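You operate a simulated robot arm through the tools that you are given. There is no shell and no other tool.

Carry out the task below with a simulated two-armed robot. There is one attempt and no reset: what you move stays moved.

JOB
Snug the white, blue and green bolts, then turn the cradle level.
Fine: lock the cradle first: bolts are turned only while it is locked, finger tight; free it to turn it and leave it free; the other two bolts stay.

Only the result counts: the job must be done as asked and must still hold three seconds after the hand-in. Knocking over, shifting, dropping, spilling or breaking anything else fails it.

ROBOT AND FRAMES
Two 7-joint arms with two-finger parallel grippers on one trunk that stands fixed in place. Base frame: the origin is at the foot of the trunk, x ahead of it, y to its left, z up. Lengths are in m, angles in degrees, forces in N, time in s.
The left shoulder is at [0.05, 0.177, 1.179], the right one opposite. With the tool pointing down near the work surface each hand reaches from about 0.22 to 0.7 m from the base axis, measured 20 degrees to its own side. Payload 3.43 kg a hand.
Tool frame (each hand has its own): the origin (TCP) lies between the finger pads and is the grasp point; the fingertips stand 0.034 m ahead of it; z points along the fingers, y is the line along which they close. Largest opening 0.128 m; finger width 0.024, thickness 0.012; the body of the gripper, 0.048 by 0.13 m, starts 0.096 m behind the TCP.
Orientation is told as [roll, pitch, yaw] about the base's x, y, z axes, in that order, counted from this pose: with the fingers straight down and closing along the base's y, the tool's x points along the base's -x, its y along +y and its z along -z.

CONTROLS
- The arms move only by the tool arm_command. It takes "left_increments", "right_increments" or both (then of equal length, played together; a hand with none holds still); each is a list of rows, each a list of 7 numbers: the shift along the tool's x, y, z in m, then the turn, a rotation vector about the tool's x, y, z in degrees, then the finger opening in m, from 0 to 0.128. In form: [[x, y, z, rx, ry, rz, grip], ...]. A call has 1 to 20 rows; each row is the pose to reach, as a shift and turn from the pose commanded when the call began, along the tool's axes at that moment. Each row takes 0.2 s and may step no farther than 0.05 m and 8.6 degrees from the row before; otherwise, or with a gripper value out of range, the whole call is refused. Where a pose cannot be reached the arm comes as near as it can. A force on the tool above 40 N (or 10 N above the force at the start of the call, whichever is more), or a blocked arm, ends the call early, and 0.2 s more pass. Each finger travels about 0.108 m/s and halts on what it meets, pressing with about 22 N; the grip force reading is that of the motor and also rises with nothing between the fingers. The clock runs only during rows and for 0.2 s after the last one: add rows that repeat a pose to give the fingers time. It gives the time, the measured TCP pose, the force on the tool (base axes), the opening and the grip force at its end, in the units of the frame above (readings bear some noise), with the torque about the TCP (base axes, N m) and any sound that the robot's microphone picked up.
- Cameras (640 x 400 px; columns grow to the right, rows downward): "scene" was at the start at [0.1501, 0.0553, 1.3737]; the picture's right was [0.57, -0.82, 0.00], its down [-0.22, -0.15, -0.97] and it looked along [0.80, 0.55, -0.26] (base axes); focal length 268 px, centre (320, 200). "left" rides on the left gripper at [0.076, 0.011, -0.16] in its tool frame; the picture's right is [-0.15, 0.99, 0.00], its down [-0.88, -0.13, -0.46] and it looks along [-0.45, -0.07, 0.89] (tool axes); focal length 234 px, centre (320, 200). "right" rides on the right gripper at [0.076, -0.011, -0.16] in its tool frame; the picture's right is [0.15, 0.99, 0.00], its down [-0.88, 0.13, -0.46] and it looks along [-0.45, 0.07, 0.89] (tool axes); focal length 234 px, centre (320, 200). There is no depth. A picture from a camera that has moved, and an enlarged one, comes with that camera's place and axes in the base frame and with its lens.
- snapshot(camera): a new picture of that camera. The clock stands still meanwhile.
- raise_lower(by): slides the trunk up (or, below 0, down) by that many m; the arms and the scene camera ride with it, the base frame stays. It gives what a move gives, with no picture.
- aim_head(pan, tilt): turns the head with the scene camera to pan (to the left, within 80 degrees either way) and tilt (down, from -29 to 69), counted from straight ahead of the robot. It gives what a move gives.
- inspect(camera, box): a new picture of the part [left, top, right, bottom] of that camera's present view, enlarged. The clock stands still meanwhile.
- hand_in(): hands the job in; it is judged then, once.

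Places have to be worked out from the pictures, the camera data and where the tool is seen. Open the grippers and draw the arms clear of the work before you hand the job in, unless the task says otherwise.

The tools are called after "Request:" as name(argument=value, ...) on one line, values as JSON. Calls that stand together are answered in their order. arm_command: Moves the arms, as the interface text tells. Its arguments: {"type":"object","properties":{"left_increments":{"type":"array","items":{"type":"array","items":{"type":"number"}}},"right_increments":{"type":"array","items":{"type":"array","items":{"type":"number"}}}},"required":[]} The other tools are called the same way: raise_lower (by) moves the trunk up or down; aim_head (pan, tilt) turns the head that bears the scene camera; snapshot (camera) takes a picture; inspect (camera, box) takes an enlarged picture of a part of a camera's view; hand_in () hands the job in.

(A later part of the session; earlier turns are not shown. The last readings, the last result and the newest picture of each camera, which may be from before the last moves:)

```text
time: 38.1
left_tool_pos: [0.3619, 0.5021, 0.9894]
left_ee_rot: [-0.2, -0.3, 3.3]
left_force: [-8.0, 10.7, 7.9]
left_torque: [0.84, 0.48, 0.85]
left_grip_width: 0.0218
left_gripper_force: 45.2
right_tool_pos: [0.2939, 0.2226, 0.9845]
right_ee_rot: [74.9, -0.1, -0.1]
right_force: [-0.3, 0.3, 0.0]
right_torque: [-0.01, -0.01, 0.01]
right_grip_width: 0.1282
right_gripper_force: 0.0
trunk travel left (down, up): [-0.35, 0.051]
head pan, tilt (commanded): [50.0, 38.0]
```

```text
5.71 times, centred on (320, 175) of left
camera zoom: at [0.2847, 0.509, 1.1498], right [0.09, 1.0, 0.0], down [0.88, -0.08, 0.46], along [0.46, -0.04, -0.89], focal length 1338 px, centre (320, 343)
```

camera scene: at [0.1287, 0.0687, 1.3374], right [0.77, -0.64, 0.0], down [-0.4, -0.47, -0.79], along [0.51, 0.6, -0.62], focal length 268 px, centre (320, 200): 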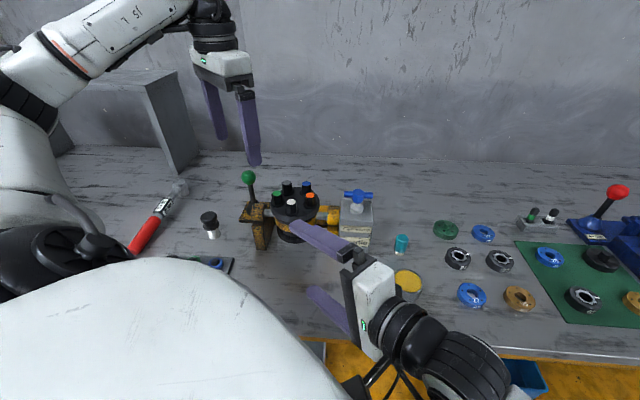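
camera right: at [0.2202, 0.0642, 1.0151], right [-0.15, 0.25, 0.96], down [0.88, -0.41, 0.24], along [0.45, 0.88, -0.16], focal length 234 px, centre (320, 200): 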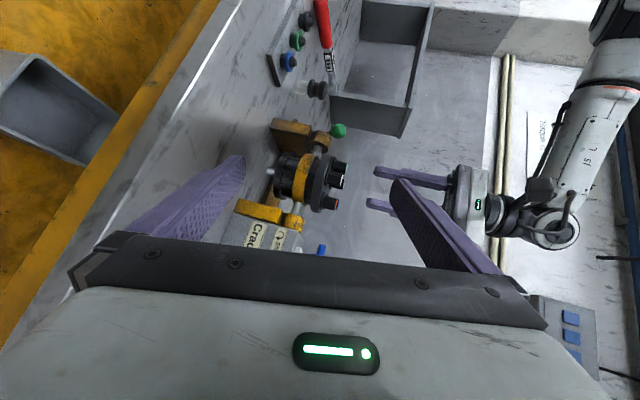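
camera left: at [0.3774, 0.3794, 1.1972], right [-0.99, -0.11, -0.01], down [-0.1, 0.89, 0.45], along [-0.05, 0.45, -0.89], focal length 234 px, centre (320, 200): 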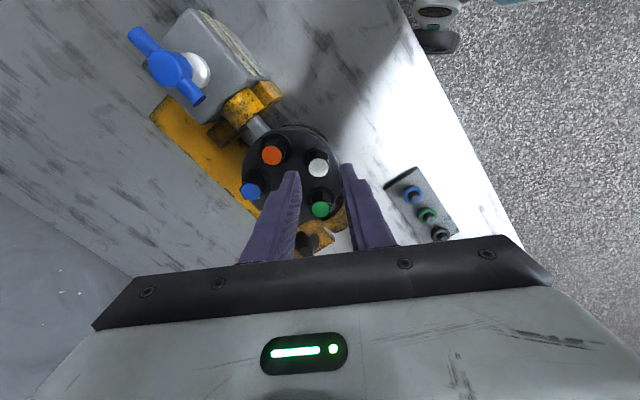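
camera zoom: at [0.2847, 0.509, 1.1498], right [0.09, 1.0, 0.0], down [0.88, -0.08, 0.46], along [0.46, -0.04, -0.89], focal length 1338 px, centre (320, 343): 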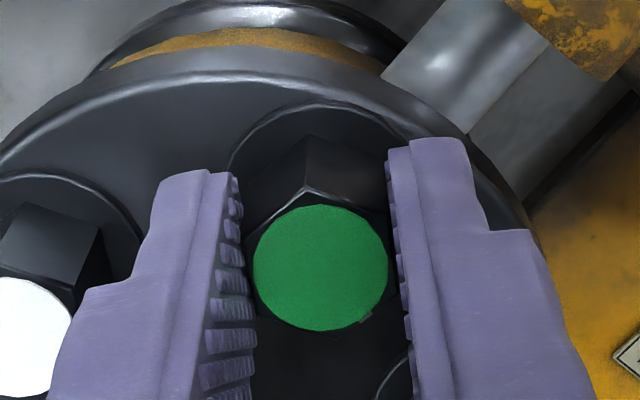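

Torque jumped to 0.85 N·m: green is seating. I press 3° more to confirm it has stopped.

Request:
arm_command(left_increments=[[0, 0, 0, 0, 0, 2, 0.016], [0, 0, 0, 0, 0, 4, 0.016]])

Request:
inspect(camera="left", box=[280, 140, 360, 210])

```text
time: 38.7
left_tool_pos: [0.3612, 0.5015, 0.9901]
left_ee_rot: [-0.2, -0.4, -0.8]
left_force: [-6.6, 11.3, 8.2]
left_torque: [0.97, 0.39, 0.78]
left_grip_width: 0.0223
left_gripper_force: 44.9
right_tool_pos: [0.2944, 0.2229, 0.9851]
right_ee_rot: [75.0, -0.2, 0.0]
right_force: [0.5, 0.0, 0.1]
right_torque: [0.03, -0.03, 0.03]
right_grip_width: 0.1281
right_gripper_force: 0.1
trunk travel left (down, up): [-0.35, 0.051]
head pan, tilt (commanded): [50.0, 38.0]
```

```text
5.71 times, centred on (320, 175) of left
camera zoom: at [0.2856, 0.5143, 1.1496], right [0.16, 0.99, 0.0], down [0.88, -0.14, 0.46], along [0.46, -0.08, -0.89], focal length 1338 px, centre (320, 343)
```

zoom: 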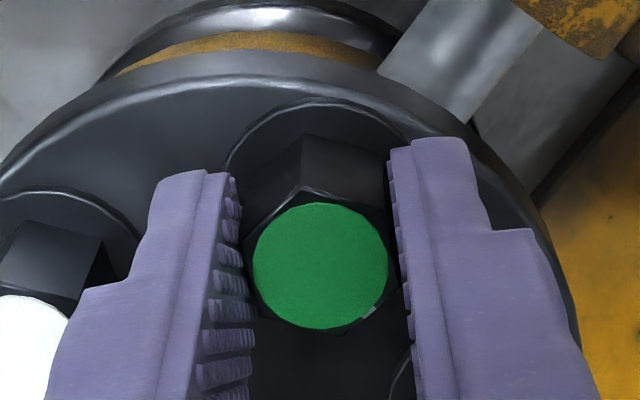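

Green is at its stop (fingers slipping, 0.78 N·m). I release, lift, and swing over to blue (est. [0.439, 0.489]) while rewinding the wrist to yaw ≈105°.

Request:
arm_command(left_increments=[[0, 0, 0, 0, 0, 0, 0.034], [0, 0, 0, 0, 0, 0, 0.034], [0, 0, -0.025, 0, 0, 0, 0.034], [0, 0, -0.05, 0, 0, 0, 0.034], [-0.006, -0.001, -0.05, 0, 0, -8.2, 0.034], [-0.012, -0.002, -0.05, 0, 0, -16.4, 0.034], [-0.018, -0.003, -0.05, 0, 0, -24.6, 0.034], [-0.024, -0.004, -0.05, 0, 0, -32.8, 0.034], [-0.03, -0.005, -0.05, 0, 0, -41, 0.034], [-0.036, -0.006, -0.05, 0, 0, -49.2, 0.034], [-0.042, -0.007, -0.05, 0, 0, -57.4, 0.034], [-0.048, -0.008, -0.05, 0, 0, -65.6, 0.034], [-0.054, -0.009, -0.05, 0, 0, -73.8, 0.034], [-0.06, -0.01, -0.05, 0, 0, -82, 0.034], [-0.066, -0.011, -0.05, 0, 0, -90.2, 0.034], [-0.072, -0.0115, -0.05, 0, 0, -98.4, 0.034], [-0.077, -0.0115, -0.05, 0, 0, -105.8, 0.034]])

Request:
snapshot(camera="left")

Request:
inspect(camera="left", box=[280, 120, 360, 190])

```text
time: 42.3
left_tool_pos: [0.4378, 0.4882, 1.0407]
left_ee_rot: [-0.2, 0.4, 105.3]
left_force: [0.5, 0.4, 0.0]
left_torque: [0.01, 0.0, -0.02]
left_grip_width: 0.034
left_gripper_force: 0.0
right_tool_pos: [0.2954, 0.2206, 0.9845]
right_ee_rot: [75.0, 0.0, 0.0]
right_force: [-0.1, -0.4, 0.3]
right_torque: [0.02, -0.03, 0.0]
right_grip_width: 0.1283
right_gripper_force: 0.1
trunk travel left (down, up): [-0.35, 0.051]
head pan, tilt (commanded): [50.0, 38.0]
```

```text
taken
camera left: at [0.4469, 0.4133, 1.2002], right [-0.99, -0.12, -0.01], down [-0.11, 0.89, 0.45], along [-0.05, 0.45, -0.89], focal length 234 px, centre (320, 200)
```

left: 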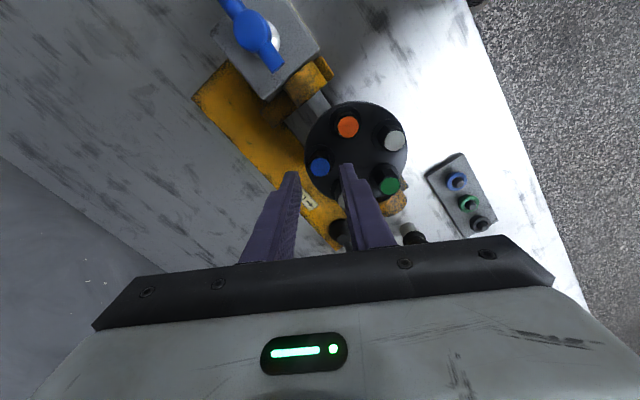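

```text
5.71 times, centred on (320, 155) of left
camera zoom: at [0.4469, 0.4133, 1.2002], right [-0.99, -0.12, -0.01], down [-0.11, 0.89, 0.45], along [-0.05, 0.45, -0.89], focal length 1338 px, centre (320, 457)
```

zoom: 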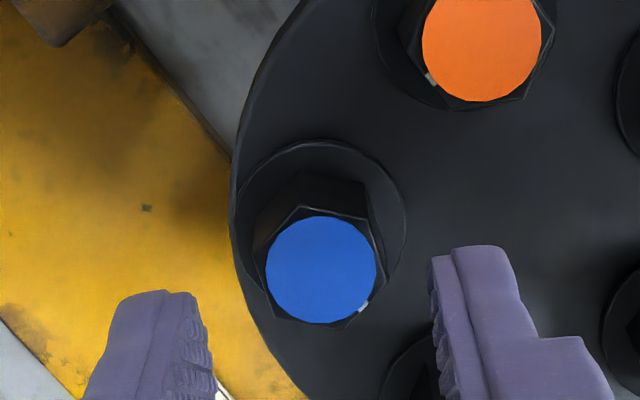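

Blue is centred. Its flats want yaw ≈116°, so I rotate 11° more and check it is reachable.

Request:
arm_command(left_increments=[[-0.0002, -0.0008, 0, 0, 0, -5.5, 0.034], [-0.0002, -0.0008, 0, 0, 0, -11, 0.034]])

Request:
inspect(camera="left", box=[280, 120, 360, 190])

```text
time: 42.9
left_tool_pos: [0.44, 0.4892, 1.0398]
left_ee_rot: [0.0, 0.3, 116.1]
left_force: [-0.4, 0.4, 0.7]
left_torque: [-0.02, 0.02, 0.01]
left_grip_width: 0.034
left_gripper_force: 0.1
right_tool_pos: [0.2949, 0.2217, 0.9846]
right_ee_rot: [75.2, -0.1, -0.1]
right_force: [-1.0, -0.4, -0.1]
right_torque: [0.02, 0.0, 0.0]
right_grip_width: 0.1279
right_gripper_force: 0.0
trunk travel left (down, up): [-0.35, 0.051]
head pan, tilt (commanded): [50.0, 38.0]
```

```text
5.71 times, centred on (320, 155) of left
camera zoom: at [0.4622, 0.4164, 1.2006], right [-0.95, -0.31, 0.0], down [-0.27, 0.85, 0.45], along [-0.13, 0.43, -0.89], focal length 1338 px, centre (320, 457)
```

zoom: 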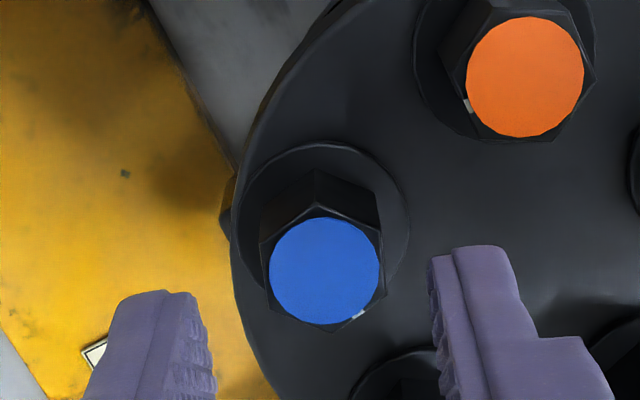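

Reachable, and the flats match. I descend on blue and grip.

Request:
arm_command(left_increments=[[0, 0, 0.02, 0, 0, 0, 0.034], [0, 0, 0.04, 0, 0, 0, 0.034], [0, 0, 0.049, 0, 0, 0, 0.034], [0, 0, 0.049, 0, 0, 0, 0.016], [0, 0, 0.049, 0, 0, 0, 0.016], [0, 0, 0.049, 0, 0, 0, 0.016]])

Request:
inspect(camera="left", box=[280, 140, 360, 210])

```text
time: 44.3
left_tool_pos: [0.4384, 0.4892, 0.9916]
left_ee_rot: [-0.1, 0.4, 116.1]
left_force: [-1.8, 0.2, 0.0]
left_torque: [-0.42, -0.33, -0.05]
left_grip_width: 0.0214
left_gripper_force: 45.1
right_tool_pos: [0.2956, 0.2225, 0.985]
right_ee_rot: [75.0, 0.0, 0.1]
right_force: [0.1, -0.4, 0.2]
right_torque: [-0.01, -0.04, 0.0]
right_grip_width: 0.128
right_gripper_force: 0.0
trunk travel left (down, up): [-0.35, 0.051]
head pan, tilt (commanded): [50.0, 38.0]
```

```text
5.71 times, centred on (320, 175) of left
camera zoom: at [0.4622, 0.4162, 1.1518], right [-0.95, -0.3, 0.0], down [-0.27, 0.85, 0.45], along [-0.13, 0.43, -0.89], focal length 1338 px, centre (320, 343)
```

zoom: 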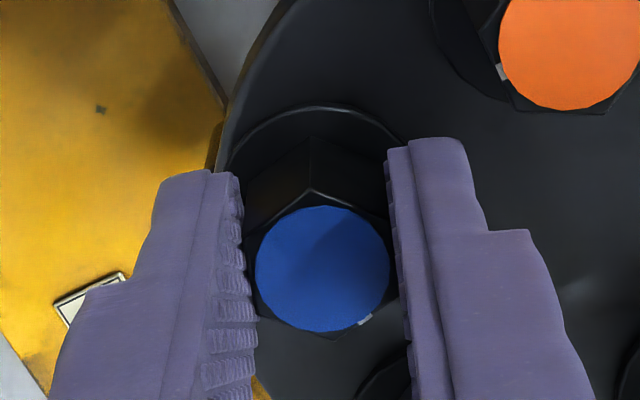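

Gripped squarely at 21.4 mm. I turn blue clockwise 56° and read the torque.

Request:
arm_command(left_increments=[[0, 0, 0.0001, 0, 0, 8, 0.016], [0, 0, 0.0001, 0, 0, 16, 0.016], [0, 0, 0.0002, 0, 0, 24, 0.016], [0, 0, 0.0002, 0, 0, 32, 0.016], [0, 0, 0.0003, 0, 0, 40, 0.016], [0, 0, 0.0003, 0, 0, 48, 0.016], [0, 0, 0.0004, 0, 0, 56, 0.016]])

Request:
inspect(camera="left", box=[280, 140, 360, 210])

```text
time: 45.9
left_tool_pos: [0.4384, 0.49, 0.9916]
left_ee_rot: [-0.3, 0.1, 60.0]
left_force: [-14.5, -2.9, 2.6]
left_torque: [-0.73, 0.97, 0.07]
left_grip_width: 0.0217
left_gripper_force: 44.8
right_tool_pos: [0.2943, 0.2213, 0.985]
right_ee_rot: [75.2, -0.1, -0.1]
right_force: [0.3, -0.1, 0.6]
right_torque: [0.03, 0.02, 0.01]
right_grip_width: 0.128
right_gripper_force: 0.0
trunk travel left (down, up): [-0.35, 0.051]
head pan, tilt (commanded): [50.0, 38.0]
```

```text
5.71 times, centred on (320, 175) of left
camera zoom: at [0.3902, 0.4293, 1.1515], right [-0.78, 0.62, 0.0], down [0.55, 0.7, 0.45], along [0.28, 0.35, -0.89], focal length 1338 px, centre (320, 343)
```

zoom: 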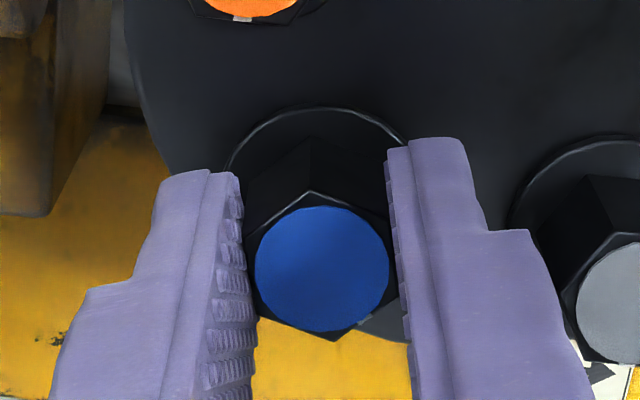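

No seating torque yet; side force −14 N in x, so I shift ~2 mm that way and turn 24° more.

Request:
arm_command(left_increments=[[0.0013, 0.0016, 0, 0, 0, 0, 0.016], [0.0013, 0.0016, 0.0001, 0, 0, 8, 0.016], [0.0013, 0.0016, 0.0001, 0, 0, 16, 0.016], [0.0013, 0.0016, 0.0002, 0, 0, 24, 0.016]])

Request:
inspect(camera="left", box=[280, 140, 360, 210])

```text
time: 46.9
left_tool_pos: [0.4362, 0.4883, 0.9905]
left_ee_rot: [-0.2, -0.1, 36.0]
left_force: [-10.7, 0.4, 2.3]
left_torque: [-0.03, 1.23, 0.02]
left_grip_width: 0.0213
left_gripper_force: 44.9
right_tool_pos: [0.2949, 0.2219, 0.9852]
right_ee_rot: [75.1, -0.1, 0.0]
right_force: [-0.5, -0.1, 0.2]
right_torque: [0.0, 0.01, 0.01]
right_grip_width: 0.1282
right_gripper_force: 0.1
trunk travel left (down, up): [-0.35, 0.051]
head pan, tilt (commanded): [50.0, 38.0]
```

```text
5.71 times, centred on (320, 175) of left
camera zoom: at [0.3687, 0.4538, 1.1512], right [-0.46, 0.89, 0.0], down [0.79, 0.41, 0.46], along [0.41, 0.21, -0.89], focal length 1338 px, centre (320, 343)
```

zoom: 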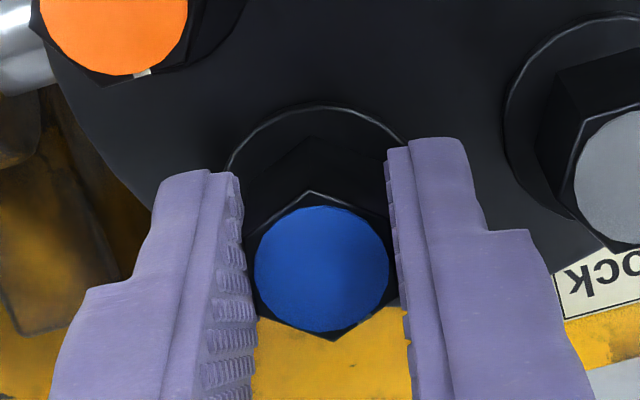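

80° turned, still free. I continue in 5° steps for 20°.

Request:
arm_command(left_increments=[[0.0005, 0.0005, 0.0001, 0, 0, 5, 0.016], [0.0005, 0.0005, 0.0001, 0, 0, 10, 0.016], [0.0005, 0.0005, 0.0002, 0, 0, 15, 0.016], [0.0005, 0.0005, 0.0002, 0, 0, 20, 0.016]])

Request:
inspect(camera="left", box=[280, 140, 360, 210])

```text
time: 47.9
left_tool_pos: [0.4365, 0.49, 0.9914]
left_ee_rot: [-0.2, -0.2, 16.0]
left_force: [-5.8, 8.1, 9.3]
left_torque: [0.79, 1.33, 0.06]
left_grip_width: 0.0217
left_gripper_force: 45.1
right_tool_pos: [0.2938, 0.2211, 0.9857]
right_ee_rot: [75.1, -0.1, 0.0]
right_force: [-0.2, -0.5, 0.2]
right_torque: [0.03, 0.01, -0.02]
right_grip_width: 0.1277
right_gripper_force: 0.0
trunk travel left (down, up): [-0.35, 0.051]
head pan, tilt (commanded): [50.0, 38.0]
```

```text
5.71 times, centred on (320, 175) of left
camera zoom: at [0.3598, 0.4795, 1.151], right [-0.13, 0.99, 0.0], down [0.88, 0.12, 0.46], along [0.46, 0.06, -0.89], focal length 1338 px, centre (320, 343)
```

zoom: 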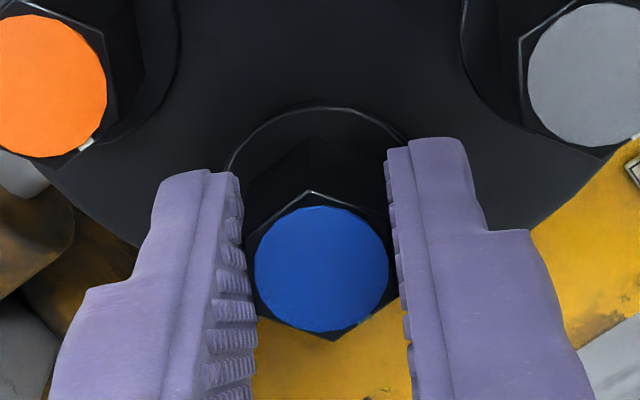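

100° turned, still free (0.06 N·m). I go on another 15° in 5° steps.

Request:
arm_command(left_increments=[[0, 0, 0.0001, 0, 0, 5, 0.016], [0, 0, 0.0001, 0, 0, 10, 0.016], [0, 0, 0.0002, 0, 0, 15, 0.016]])

Request:
inspect(camera="left", box=[280, 140, 360, 210])

```text
time: 48.7
left_tool_pos: [0.4354, 0.4892, 0.9913]
left_ee_rot: [-0.1, -0.4, 1.1]
left_force: [-5.3, 13.1, 12.7]
left_torque: [0.81, 0.74, 0.9]
left_grip_width: 0.0223
left_gripper_force: 45.1
right_tool_pos: [0.294, 0.2226, 0.9848]
right_ee_rot: [75.0, -0.1, 0.1]
right_force: [-0.5, -0.1, -0.6]
right_torque: [-0.01, 0.02, 0.02]
right_grip_width: 0.1281
right_gripper_force: 0.1
trunk travel left (down, up): [-0.35, 0.051]
head pan, tilt (commanded): [50.0, 38.0]
```

```text
5.71 times, centred on (320, 175) of left
camera zoom: at [0.3597, 0.5002, 1.1505], right [0.13, 0.99, 0.0], down [0.88, -0.11, 0.46], along [0.46, -0.06, -0.89], focal length 1338 px, centre (320, 343)
```

zoom: 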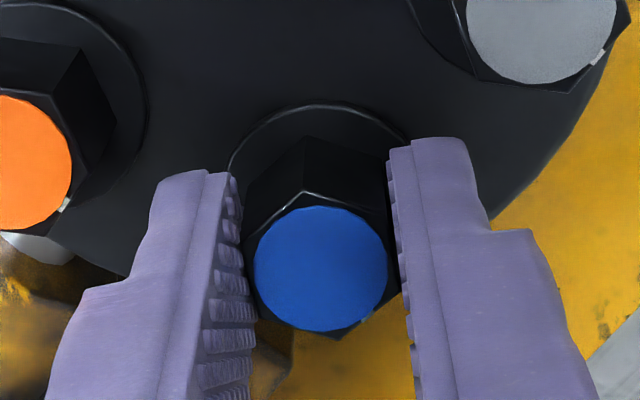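

Blue seated: torque 0.90 N·m and the fingers are starting to slip. I release, lift clear and check all five bolts.

Request:
arm_command(left_increments=[[0, 0, 0, 0, 0, 0, 0.034], [0, 0, 0, 0, 0, 0, 0.034], [0, 0, -0.025, 0, 0, 0, 0.034], [0, 0, -0.05, 0, 0, 0, 0.034], [0.03, 0, -0.09, 0, 0, -8, 0.05], [0.06, 0, -0.12, 0, 0, -16, 0.06]])

Request:
snapshot(camera="left")

Request:
inspect(camera="right", box=[285, 140, 355, 220])

Request:
inspect(camera="scene", box=[265, 165, 330, 225])

```text
time: 50.1
left_tool_pos: [0.3772, 0.4873, 1.1111]
left_ee_rot: [-0.4, -0.2, 17.3]
left_force: [-0.6, 0.0, 0.0]
left_torque: [0.0, -0.03, 0.02]
left_grip_width: 0.06
left_gripper_force: 0.1
right_tool_pos: [0.2945, 0.2211, 0.9845]
right_ee_rot: [75.1, 0.0, 0.0]
right_force: [-0.1, -0.1, -0.3]
right_torque: [0.04, 0.01, -0.03]
right_grip_width: 0.1282
right_gripper_force: 0.1
trunk travel left (down, up): [-0.35, 0.051]
head pan, tilt (commanded): [50.0, 38.0]
```

```text
taken
camera left: at [0.3005, 0.4767, 1.2706], right [-0.15, 0.99, -0.01], down [0.88, 0.14, 0.46], along [0.45, 0.06, -0.89], focal length 234 px, centre (320, 200)
```

left: 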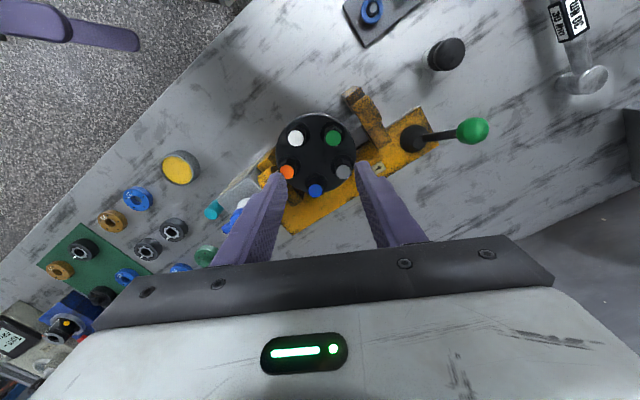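

```text
5.00 times, centred on (320, 180) of right
camera zoom: at [0.2198, 0.0647, 1.0151], right [-0.15, 0.26, 0.96], down [0.88, -0.41, 0.24], along [0.45, 0.88, -0.16], focal length 1171 px, centre (320, 300)
```

zoom: 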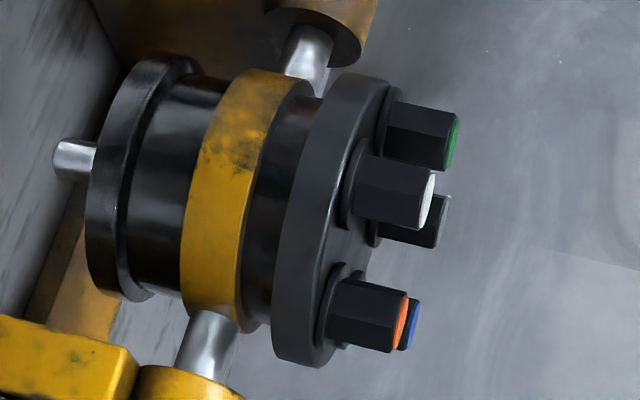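

```text
6.67 times, centred on (298, 195) of scene
camera zoom: at [0.1283, 0.0685, 1.3374], right [0.77, -0.64, 0.0], down [-0.4, -0.47, -0.79], along [0.51, 0.6, -0.62], focal length 1788 px, centre (470, 233)
```

zoom: 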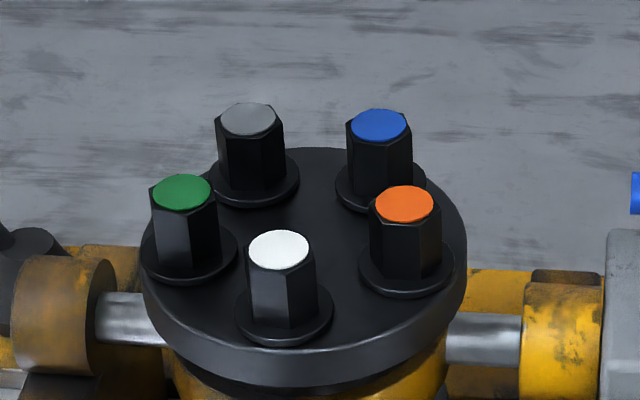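

I enlarge the left view to compare all ticks.

Request:
inspect(camera="left", box=[270, 110, 365, 205])

```text
4.21 times, centred on (318, 158) of left
camera zoom: at [0.3005, 0.4767, 1.2706], right [-0.15, 0.99, -0.01], down [0.88, 0.14, 0.46], along [0.45, 0.06, -0.89], focal length 986 px, centre (330, 379)
```

zoom: 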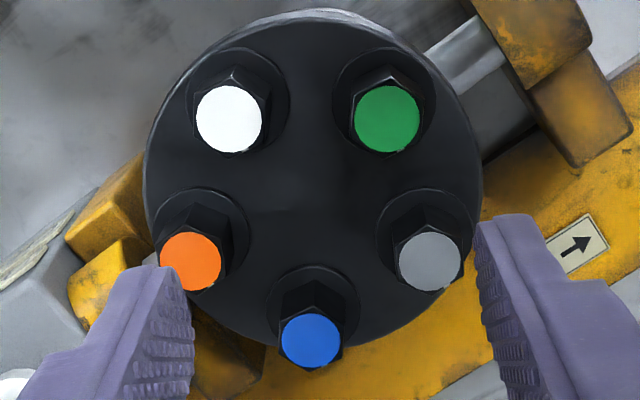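

I zoom on white/green and orange/blue/grey to read their ticks.

Request:
inspect(camera="left", box=[282, 115, 350, 158])

Request:
inspect(camera="left", box=[275, 155, 355, 205])

```text
9.30 times, centred on (316, 136) of left
camera zoom: at [0.3005, 0.4767, 1.2706], right [-0.15, 0.99, -0.01], down [0.88, 0.14, 0.46], along [0.45, 0.06, -0.89], focal length 2178 px, centre (357, 791)
```

zoom: 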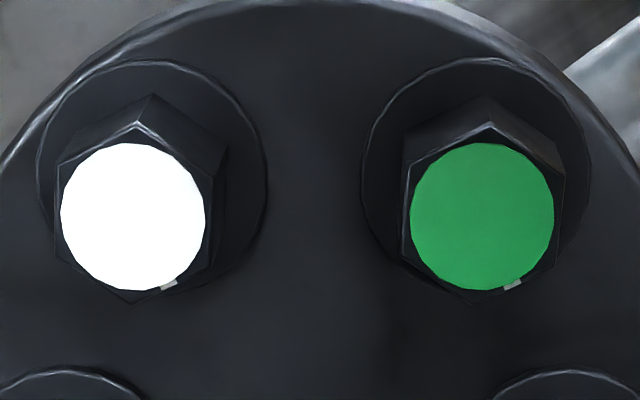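

```text
8.00 times, centred on (315, 180) of left
camera zoom: at [0.3005, 0.4767, 1.2706], right [-0.15, 0.99, -0.01], down [0.88, 0.14, 0.46], along [0.45, 0.06, -0.89], focal length 1873 px, centre (360, 360)
```

zoom: 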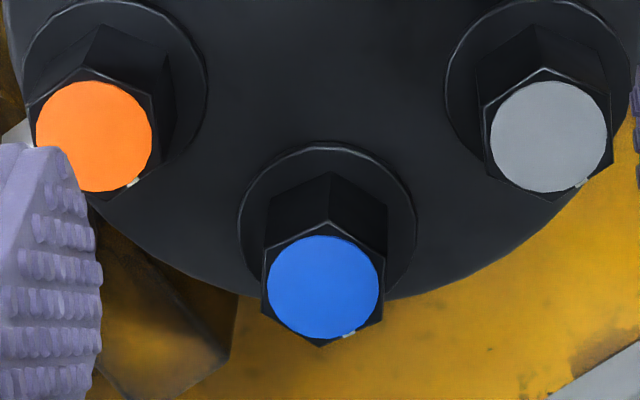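

The three snugged ticks now agree with each other (24–28°) and lie slightly further clockwise than the two untouched ones, so all are tight. Next I free the cradle: carry the left hand back over the lever knob (now ≈[0.334, 0.706, 0.915]).

Request:
arm_command(left_increments=[[-0.005, 0.044, 0, 0, 0, -5.5, 0.08], [-0.01, 0.088, 0, 0, 0, -11, 0.08], [-0.015, 0.133, 0.01, 0, 0, -16.5, 0.08], [-0.02, 0.178, 0.03, 0, 0, -22, 0.08], [-0.0238, 0.2217, 0.06, 0, 0, -27.7, 0.08], [-0.0238, 0.2217, 0.105, 0, 0, -27.7, 0.08]])

Request:
inspect(camera="left", box=[200, 80, 440, 240])

```text
refused: row 5 steps farther than a row can; nothing moved
```

```text
2.50 times, centred on (320, 160) of left
camera zoom: at [0.3005, 0.4767, 1.2706], right [-0.15, 0.99, -0.01], down [0.88, 0.14, 0.46], along [0.45, 0.06, -0.89], focal length 585 px, centre (320, 300)
```

zoom: 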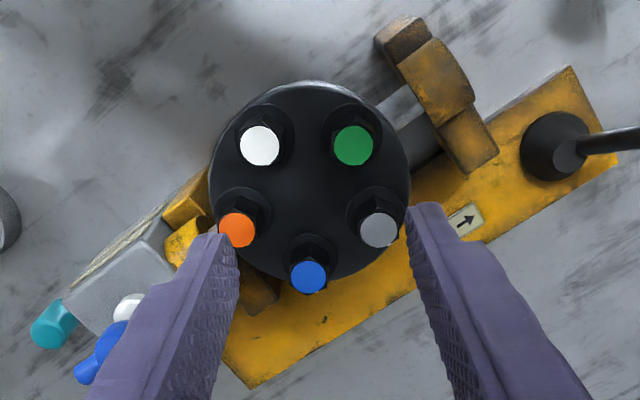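

The call was refused for one over-long step; I resend it with smaller steps.

Request:
arm_command(left_increments=[[-0.004, 0.037, 0, 0, 0, -5, 0.08], [-0.008, 0.074, 0, 0, 0, -10, 0.08], [-0.012, 0.111, 0, 0, 0, -15, 0.08], [-0.016, 0.148, 0.01, 0, 0, -20, 0.08], [-0.02, 0.185, 0.03, 0, 0, -24, 0.08], [-0.0238, 0.2217, 0.05, 0, 0, -27.7, 0.08], [-0.0238, 0.2217, 0.08, 0, 0, -27.7, 0.08], [-0.0238, 0.2217, 0.105, 0, 0, -27.7, 0.08]])

Request:
inspect(camera="left", box=[200, 80, 440, 240])

```text
time: 51.9
left_tool_pos: [0.3338, 0.7064, 1.0035]
left_ee_rot: [-0.4, 0.0, 44.9]
left_force: [0.6, 0.2, 0.2]
left_torque: [0.01, -0.01, 0.0]
left_grip_width: 0.0798
left_gripper_force: 0.1
right_tool_pos: [0.2951, 0.2214, 0.9839]
right_ee_rot: [75.0, 0.0, 0.1]
right_force: [0.4, 0.0, 0.2]
right_torque: [-0.01, -0.02, -0.02]
right_grip_width: 0.1277
right_gripper_force: 0.0
trunk travel left (down, up): [-0.35, 0.051]
head pan, tilt (commanded): [50.0, 38.0]
```

```text
2.50 times, centred on (320, 160) of left
camera zoom: at [0.2726, 0.6611, 1.1637], right [-0.59, 0.8, -0.01], down [0.71, 0.53, 0.46], along [0.37, 0.27, -0.89], focal length 585 px, centre (320, 300)
```

zoom: 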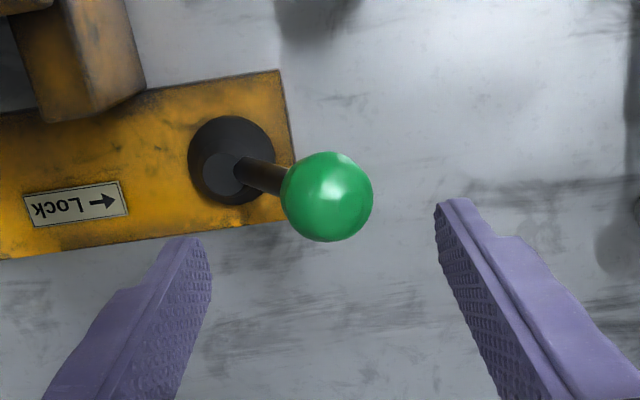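

The knob is centred between the fingers. I descend to it and pull it back along −ty toward upright, following its arc.

Request:
arm_command(left_increments=[[0.001, 0.001, 0.04, 0, 0, 0, 0.08], [0.001, 0.001, 0.08, 0, 0, 0, 0.08], [0.001, -0.012, 0.08, 0, 0, 0, 0.08], [0.001, -0.022, 0.079, 0, 0, 0, 0.08], [0.001, -0.032, 0.077, 0, 0, 0, 0.08], [0.001, -0.042, 0.074, 0, 0, 0, 0.08], [0.001, -0.052, 0.071, 0, 0, 0, 0.08]])

Request:
inspect(camera="left", box=[200, 80, 440, 240])

```text
time: 53.5
left_tool_pos: [0.3708, 0.6674, 0.9333]
left_ee_rot: [-0.5, 0.1, 44.8]
left_force: [-2.1, 1.5, 0.7]
left_torque: [0.06, 0.06, 0.01]
left_grip_width: 0.0812
left_gripper_force: 1.0
right_tool_pos: [0.2949, 0.2215, 0.9846]
right_ee_rot: [75.1, 0.0, 0.0]
right_force: [-0.2, 0.0, 0.0]
right_torque: [0.01, 0.0, -0.01]
right_grip_width: 0.128
right_gripper_force: 0.0
trunk travel left (down, up): [-0.35, 0.051]
head pan, tilt (commanded): [50.0, 38.0]
```

```text
2.50 times, centred on (320, 160) of left
camera zoom: at [0.3086, 0.6231, 1.0928], right [-0.59, 0.8, -0.01], down [0.71, 0.53, 0.46], along [0.37, 0.26, -0.89], focal length 585 px, centre (320, 300)
```

zoom: 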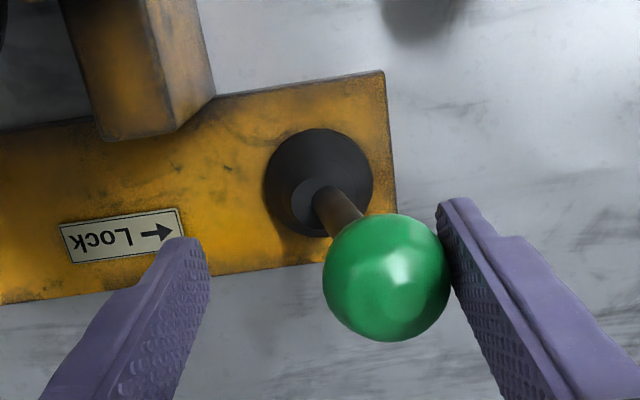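

The lever is coming back smoothly. I pull on until it reaches its upright stop.

Request:
arm_command(left_increments=[[0, -0.008, -0.001, 0, 0, 0, 0.08], [0, -0.016, -0.002, 0, 0, 0, 0.08], [0, -0.023, -0.002, 0, 0, 0, 0.08], [0, -0.029, -0.002, 0, 0, 0, 0.08]])

Request:
inspect(camera="left", box=[200, 80, 440, 240])

```text
time: 54.5
left_tool_pos: [0.3889, 0.6489, 0.9353]
left_ee_rot: [-0.2, 0.0, 44.9]
left_force: [-9.1, 11.0, 3.3]
left_torque: [0.1, 0.18, -0.03]
left_grip_width: 0.0879
left_gripper_force: 7.1
right_tool_pos: [0.2933, 0.2228, 0.9845]
right_ee_rot: [75.0, -0.1, 0.0]
right_force: [-0.9, -0.7, -0.5]
right_torque: [0.01, -0.03, -0.03]
right_grip_width: 0.1281
right_gripper_force: 0.1
trunk travel left (down, up): [-0.35, 0.051]
head pan, tilt (commanded): [50.0, 38.0]
```

```text
2.50 times, centred on (320, 160) of left
camera zoom: at [0.327, 0.6036, 1.0951], right [-0.59, 0.8, 0.0], down [0.71, 0.53, 0.46], along [0.37, 0.27, -0.89], focal length 585 px, centre (320, 300)
```

zoom: 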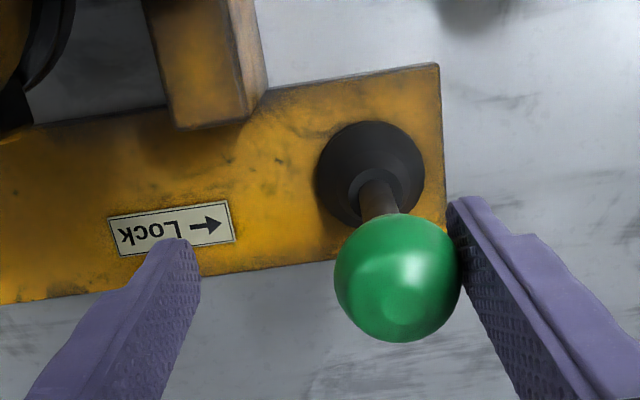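

Upright stop met (14 N), matching its original position. I back off and lift clear, and look at the cradle.

Request:
arm_command(left_increments=[[0, 0.018, 0, 0, 0, 0, 0.08], [0, 0.026, 0, 0, 0, 0, 0.08], [0, 0.026, -0.04, 0, 0, 0, 0.08], [0, 0.026, -0.085, 0, 0, 0, 0.08], [0, 0.026, -0.13, 0, 0, 0, 0.08]])

Request:
snapshot(camera="left")

Request:
inspect(camera="scene", box=[220, 130, 420, 255])

```text
time: 55.7
left_tool_pos: [0.3719, 0.669, 1.0658]
left_ee_rot: [-0.6, 0.1, 44.8]
left_force: [-0.3, -0.1, 0.1]
left_torque: [0.0, -0.01, -0.01]
left_grip_width: 0.08
left_gripper_force: 0.2
right_tool_pos: [0.2945, 0.2216, 0.9847]
right_ee_rot: [75.2, -0.1, 0.0]
right_force: [-0.1, 0.6, -0.1]
right_torque: [0.01, 0.01, 0.02]
right_grip_width: 0.1277
right_gripper_force: 0.1
trunk travel left (down, up): [-0.35, 0.051]
head pan, tilt (commanded): [50.0, 38.0]
```

```text
taken
camera left: at [0.3088, 0.6231, 1.2253], right [-0.59, 0.81, -0.01], down [0.71, 0.53, 0.46], along [0.37, 0.27, -0.89], focal length 234 px, centre (320, 200)
```

left: 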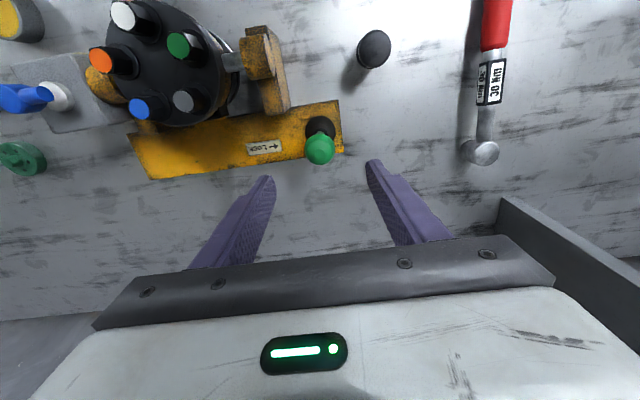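

```text
3.20 times, centred on (320, 192) of scene
camera zoom: at [0.1285, 0.068, 1.3374], right [0.77, -0.64, 0.0], down [-0.4, -0.47, -0.79], along [0.51, 0.6, -0.61], focal length 858 px, centre (320, 224)
```

zoom: 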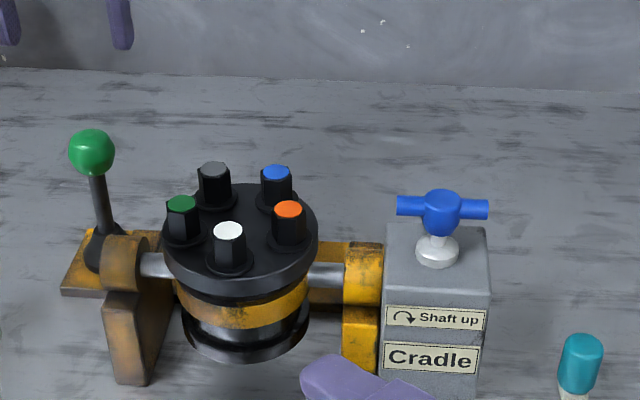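

The lever is upright again and the cradle unchanged. Now the tee: its bar runs along azimuth ≈133°, hub near [0.50, 0.385, 0.976]. I move the left hand above it with yaw 90° for a close look, drawing the right hand back for clearance.

Request:
arm_command(left_increments=[[0.016, -0.035, -0.035, 0, 0, -5.7, 0.06], [0.032, -0.07, -0.035, 0, 0, -11.4, 0.05], [0.048, -0.105, -0.035, 0, 0, -17, 0.048], [0.064, -0.14, -0.035, 0, 0, -22.6, 0.048], [0.08, -0.176, -0.035, 0, 0, -28.2, 0.048], [0.096, -0.211, -0.035, 0, 0, -33.9, 0.048], [0.112, -0.246, -0.035, 0, 0, -39.6, 0.048], [0.127, -0.281, -0.035, 0, 0, -45, 0.048]], right_increments=[[0, -0.004, -0.0145, 0, 0, 0, 0.128], [0, -0.008, -0.029, 0, 0, 0, 0.128], [0, -0.0115, -0.0435, 0, 0, 0, 0.128], [0, -0.0155, -0.058, 0, 0, 0, 0.128], [0, -0.0195, -0.0725, 0, 0, 0, 0.128], [0, -0.023, -0.087, 0, 0, 0, 0.128], [0, -0.027, -0.1015, 0, 0, 0, 0.128], [0, -0.031, -0.116, 0, 0, 0, 0.128]])

Request:
snapshot(camera="left")

Request:
inspect(camera="left", box=[240, 100, 400, 220])

Request:
snapshot(camera="right")

```text
refused: row 1 steps farther than a row can; nothing moved
```

```text
taken
camera left: at [0.3088, 0.6231, 1.2253], right [-0.59, 0.81, -0.01], down [0.71, 0.53, 0.46], along [0.37, 0.27, -0.89], focal length 234 px, centre (320, 200)
```

left: 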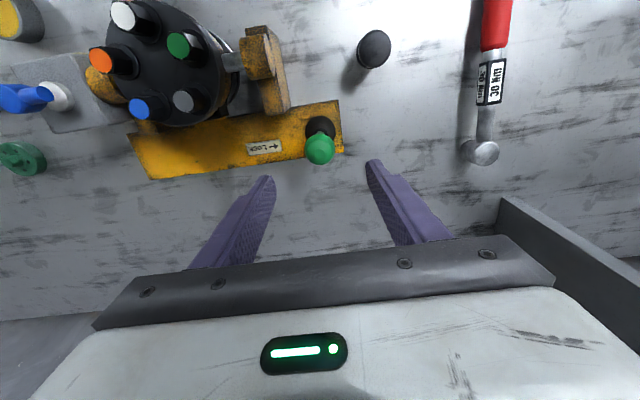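

```text
3.33 times, centred on (320, 160) of left
camera zoom: at [0.3088, 0.6231, 1.2253], right [-0.59, 0.81, -0.01], down [0.71, 0.53, 0.46], along [0.37, 0.27, -0.89], focal length 781 px, centre (320, 333)
```

zoom: 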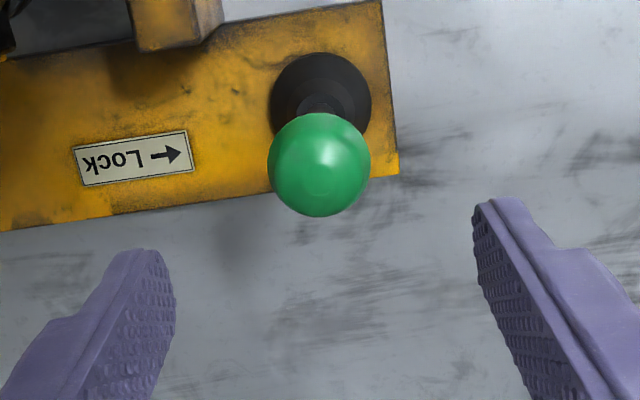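

```text
taken
camera right: at [0.22, 0.0643, 1.015], right [-0.15, 0.25, 0.96], down [0.88, -0.41, 0.24], along [0.45, 0.88, -0.16], focal length 234 px, centre (320, 200)
```

right: 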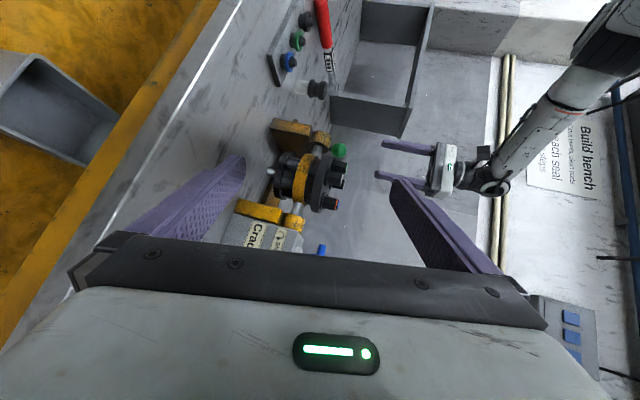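

The first row combined too much; I spread the lift over more rows and resend.

Request:
arm_command(left_increments=[[0.012, -0.028, -0.018, 0, 0, -4.5, 0.06], [0.025, -0.056, -0.035, 0, 0, -9, 0.05], [0.038, -0.084, -0.035, 0, 0, -13.5, 0.048], [0.05, -0.112, -0.035, 0, 0, -18, 0.048], [0.063, -0.14, -0.035, 0, 0, -22.5, 0.048], [0.076, -0.168, -0.035, 0, 0, -27, 0.048], [0.089, -0.196, -0.035, 0, 0, -31.5, 0.048], [0.101, -0.224, -0.035, 0, 0, -36, 0.048], [0.114, -0.252, -0.035, 0, 0, -40.5, 0.048], [0.127, -0.281, -0.035, 0, 0, -45, 0.048]], right_increments=[[0, -0.003, -0.0116, 0, 0, 0, 0.128], [0, -0.006, -0.0232, 0, 0, 0, 0.128], [0, -0.009, -0.0348, 0, 0, 0, 0.128], [0, -0.0125, -0.0464, 0, 0, 0, 0.128], [0, -0.0155, -0.058, 0, 0, 0, 0.128], [0, -0.0185, -0.0696, 0, 0, 0, 0.128], [0, -0.0215, -0.0812, 0, 0, 0, 0.128], [0, -0.025, -0.0928, 0, 0, 0, 0.128], [0, -0.028, -0.1044, 0, 0, 0, 0.128], [0, -0.031, -0.116, 0, 0, 0, 0.128]])

Request:
snapshot(camera="left")

Request:
inspect(camera="left", box=[240, 100, 400, 220])

Request:
snapshot(camera="right")

```text
time: 57.9
left_tool_pos: [0.4795, 0.3779, 1.1009]
left_ee_rot: [-0.2, 0.4, 89.8]
left_force: [0.5, -0.1, 0.3]
left_torque: [0.02, 0.03, -0.02]
left_grip_width: 0.0477
left_gripper_force: 0.0
right_tool_pos: [0.2949, 0.1004, 0.9825]
right_ee_rot: [75.1, 0.0, 0.0]
right_force: [-0.7, 0.6, 0.6]
right_torque: [-0.02, 0.02, -0.01]
right_grip_width: 0.128
right_gripper_force: 0.0
trunk travel left (down, up): [-0.35, 0.051]
head pan, tilt (commanded): [50.0, 38.0]
```

```text
taken
camera left: at [0.4684, 0.302, 1.2623], right [-0.99, 0.15, -0.01], down [0.13, 0.88, 0.45], along [0.07, 0.45, -0.89], focal length 234 px, centre (320, 200)
```

left: 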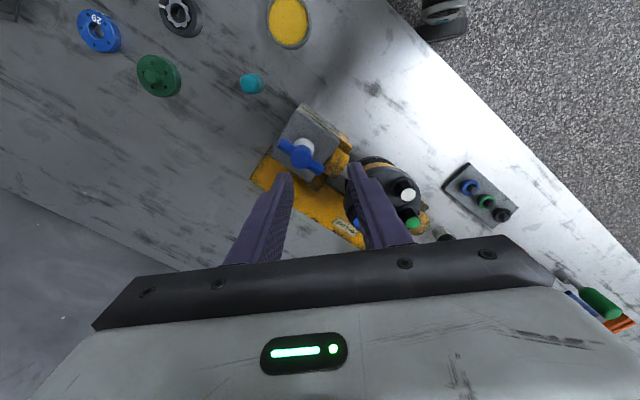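

```text
3.33 times, centred on (320, 160) of left
camera zoom: at [0.4684, 0.302, 1.2623], right [-0.99, 0.15, -0.01], down [0.13, 0.88, 0.45], along [0.07, 0.45, -0.89], focal length 781 px, centre (320, 333)
```

zoom: 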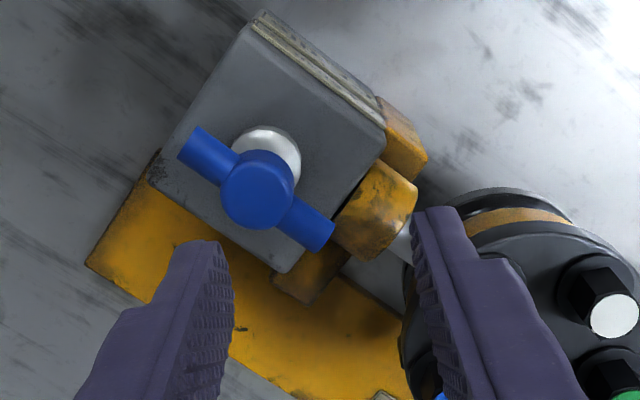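

```text
taken
camera right: at [0.2203, -0.0562, 1.0145], right [-0.15, 0.26, 0.96], down [0.88, -0.41, 0.24], along [0.45, 0.88, -0.17], focal length 234 px, centre (320, 200)
```

right: 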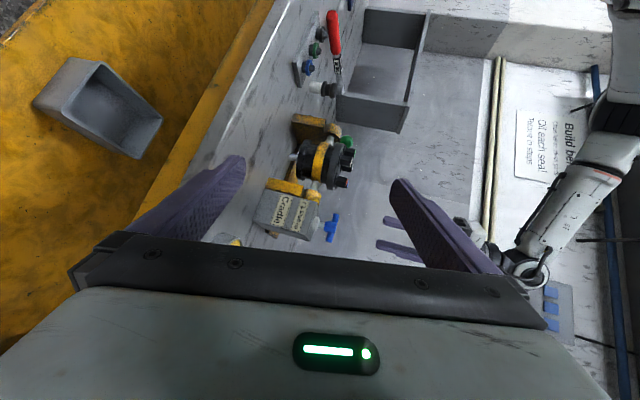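

Hub is at about [0.505, 0.384], bar azimuth ≈135°, half-length ≈29 mm, hub radius ≈14 mm. Plan: straddle the hub with fingers (opening 34 mm) and rotate the hand clockwise so they push both bar arms. I rotate to yaw ≈118° above the hub.

Request:
arm_command(left_increments=[[-0.002, -0.007, 0.015, 0, 0, -7, 0.04], [-0.004, -0.014, 0.03, 0, 0, -14, 0.036], [-0.006, -0.02, 0.045, 0, 0, -21, 0.034], [-0.0062, -0.0255, 0.055, 0, 0, -28, 0.034]])

Request:
inspect(camera="left", box=[260, 110, 380, 210])

Request:
inspect(camera="right", box=[255, 100, 445, 270])

```text
time: 58.9
left_tool_pos: [0.5053, 0.3847, 1.0466]
left_ee_rot: [-0.2, 0.5, 117.9]
left_force: [0.4, -0.4, 0.1]
left_torque: [0.0, 0.01, 0.0]
left_grip_width: 0.034
left_gripper_force: 0.1
right_tool_pos: [0.2953, 0.1006, 0.9846]
right_ee_rot: [75.0, 0.0, 0.0]
right_force: [0.0, 1.2, -0.5]
right_torque: [0.04, -0.01, -0.04]
right_grip_width: 0.1281
right_gripper_force: 0.0
trunk travel left (down, up): [-0.35, 0.051]
head pan, tilt (commanded): [50.0, 38.0]
```

```text
4.00 times, centred on (320, 160) of left
camera zoom: at [0.5311, 0.3123, 1.2074], right [-0.94, -0.33, 0.0], down [-0.3, 0.84, 0.45], along [-0.15, 0.42, -0.89], focal length 937 px, centre (320, 360)
```

zoom: 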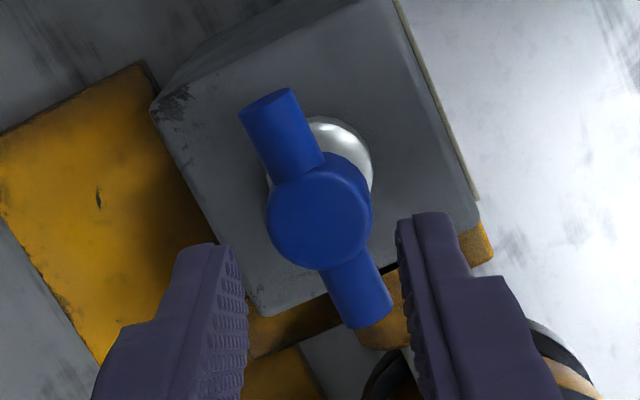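

```text
2.35 times, centred on (350, 185) of right
camera zoom: at [0.2203, -0.0556, 1.0145], right [-0.15, 0.26, 0.96], down [0.88, -0.41, 0.24], along [0.45, 0.88, -0.17], focal length 551 px, centre (249, 235)
```

zoom: 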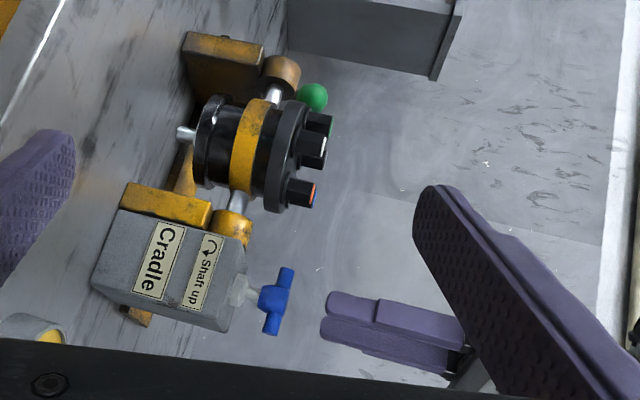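

The tee's hub top is at z≈0.983, bar centre ≈0.971, box top ≈0.929. I nudge onto the hub axis and descend to fingertips at z≈0.95, beside the bar.

Request:
arm_command(left_increments=[[0.0025, -0.001, 0.02, 0, 0, 0, 0.034], [0.0025, -0.001, 0.045, 0, 0, 0, 0.034], [0.0025, -0.001, 0.062, 0, 0, 0, 0.034]])

Request:
inspect(camera="left", box=[260, 120, 380, 220])

Request:
inspect(camera="right", box=[255, 100, 445, 270])

```text
time: 59.7
left_tool_pos: [0.5089, 0.3804, 0.9842]
left_ee_rot: [-0.1, 0.4, 117.7]
left_force: [0.1, 0.1, -0.1]
left_torque: [-0.01, -0.02, -0.01]
left_grip_width: 0.0341
left_gripper_force: 0.1
right_tool_pos: [0.295, 0.102, 0.9843]
right_ee_rot: [75.1, 0.0, 0.0]
right_force: [0.3, 0.0, 0.1]
right_torque: [-0.02, 0.0, 0.04]
right_grip_width: 0.128
right_gripper_force: 0.1
trunk travel left (down, up): [-0.35, 0.051]
head pan, tilt (commanded): [50.0, 38.0]
```

```text
4.00 times, centred on (320, 170) of left
camera zoom: at [0.5335, 0.3092, 1.1441], right [-0.94, -0.33, 0.0], down [-0.3, 0.84, 0.45], along [-0.15, 0.43, -0.89], focal length 937 px, centre (320, 320)
```

zoom: 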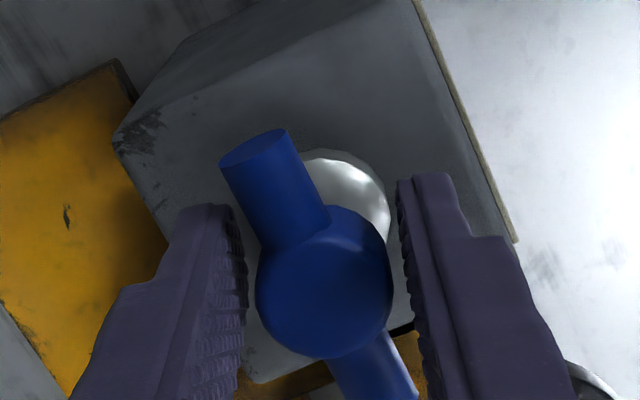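

```text
2.35 times, centred on (350, 185) of right
camera zoom: at [0.2203, -0.0555, 1.0146], right [-0.15, 0.26, 0.96], down [0.88, -0.41, 0.24], along [0.45, 0.88, -0.17], focal length 551 px, centre (249, 235)
```

zoom: 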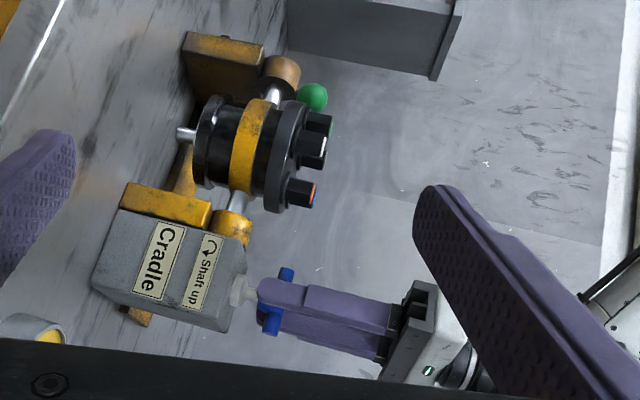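

The fingers straddle the hub without touching. I recentre 2 mm and rotate clockwise 32° to meet and push the bar.

Request:
arm_command(left_increments=[[0.002, 0, 0, 0, 0, 8, 0.034], [0.002, 0, 0, 0, 0, 16, 0.034], [0.002, 0, 0, 0, 0, 24, 0.034], [0.002, 0, 0, 0, 0, 32, 0.034]])

Request:
inspect(camera="left", box=[260, 120, 380, 220])

Request:
inspect(camera="right", box=[255, 100, 445, 270])

```text
time: 60.7
left_tool_pos: [0.5085, 0.3803, 0.9852]
left_ee_rot: [-0.1, 0.3, 85.6]
left_force: [-0.2, -0.1, 0.4]
left_torque: [-0.01, 0.02, 0.01]
left_grip_width: 0.0339
left_gripper_force: 0.3
right_tool_pos: [0.2945, 0.1005, 0.9852]
right_ee_rot: [75.1, 0.0, 0.0]
right_force: [0.8, 0.0, 0.0]
right_torque: [0.02, 0.0, 0.0]
right_grip_width: 0.128
right_gripper_force: 0.0
trunk travel left (down, up): [-0.35, 0.051]
head pan, tilt (commanded): [50.0, 38.0]
```

```text
4.00 times, centred on (320, 170) of left
camera zoom: at [0.4914, 0.3057, 1.1451], right [-0.98, 0.22, 0.0], down [0.2, 0.87, 0.45], along [0.1, 0.44, -0.89], focal length 937 px, centre (320, 320)
```

zoom: 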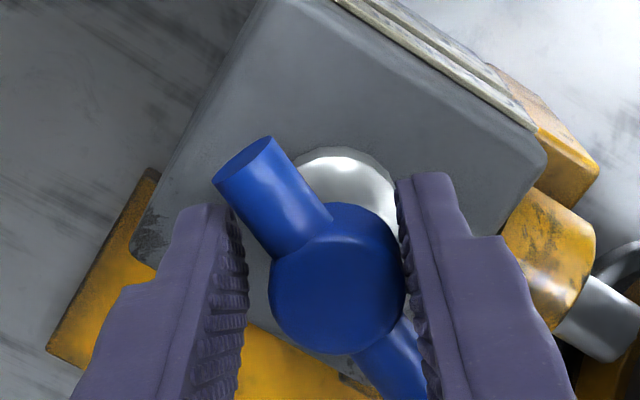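

```text
2.35 times, centred on (350, 185) of right
camera zoom: at [0.2201, -0.0557, 1.0146], right [-0.15, 0.26, 0.96], down [0.88, -0.41, 0.24], along [0.45, 0.88, -0.17], focal length 551 px, centre (249, 235)
```

zoom: 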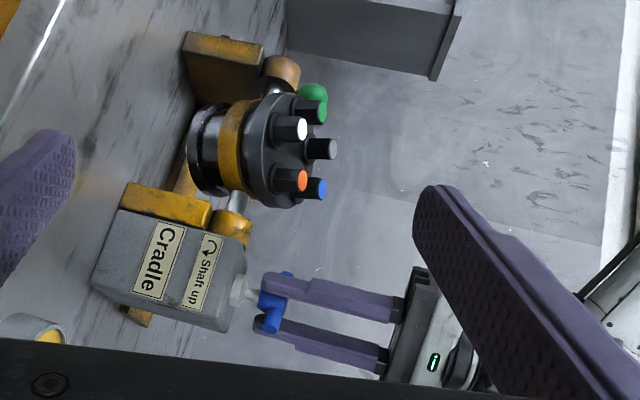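

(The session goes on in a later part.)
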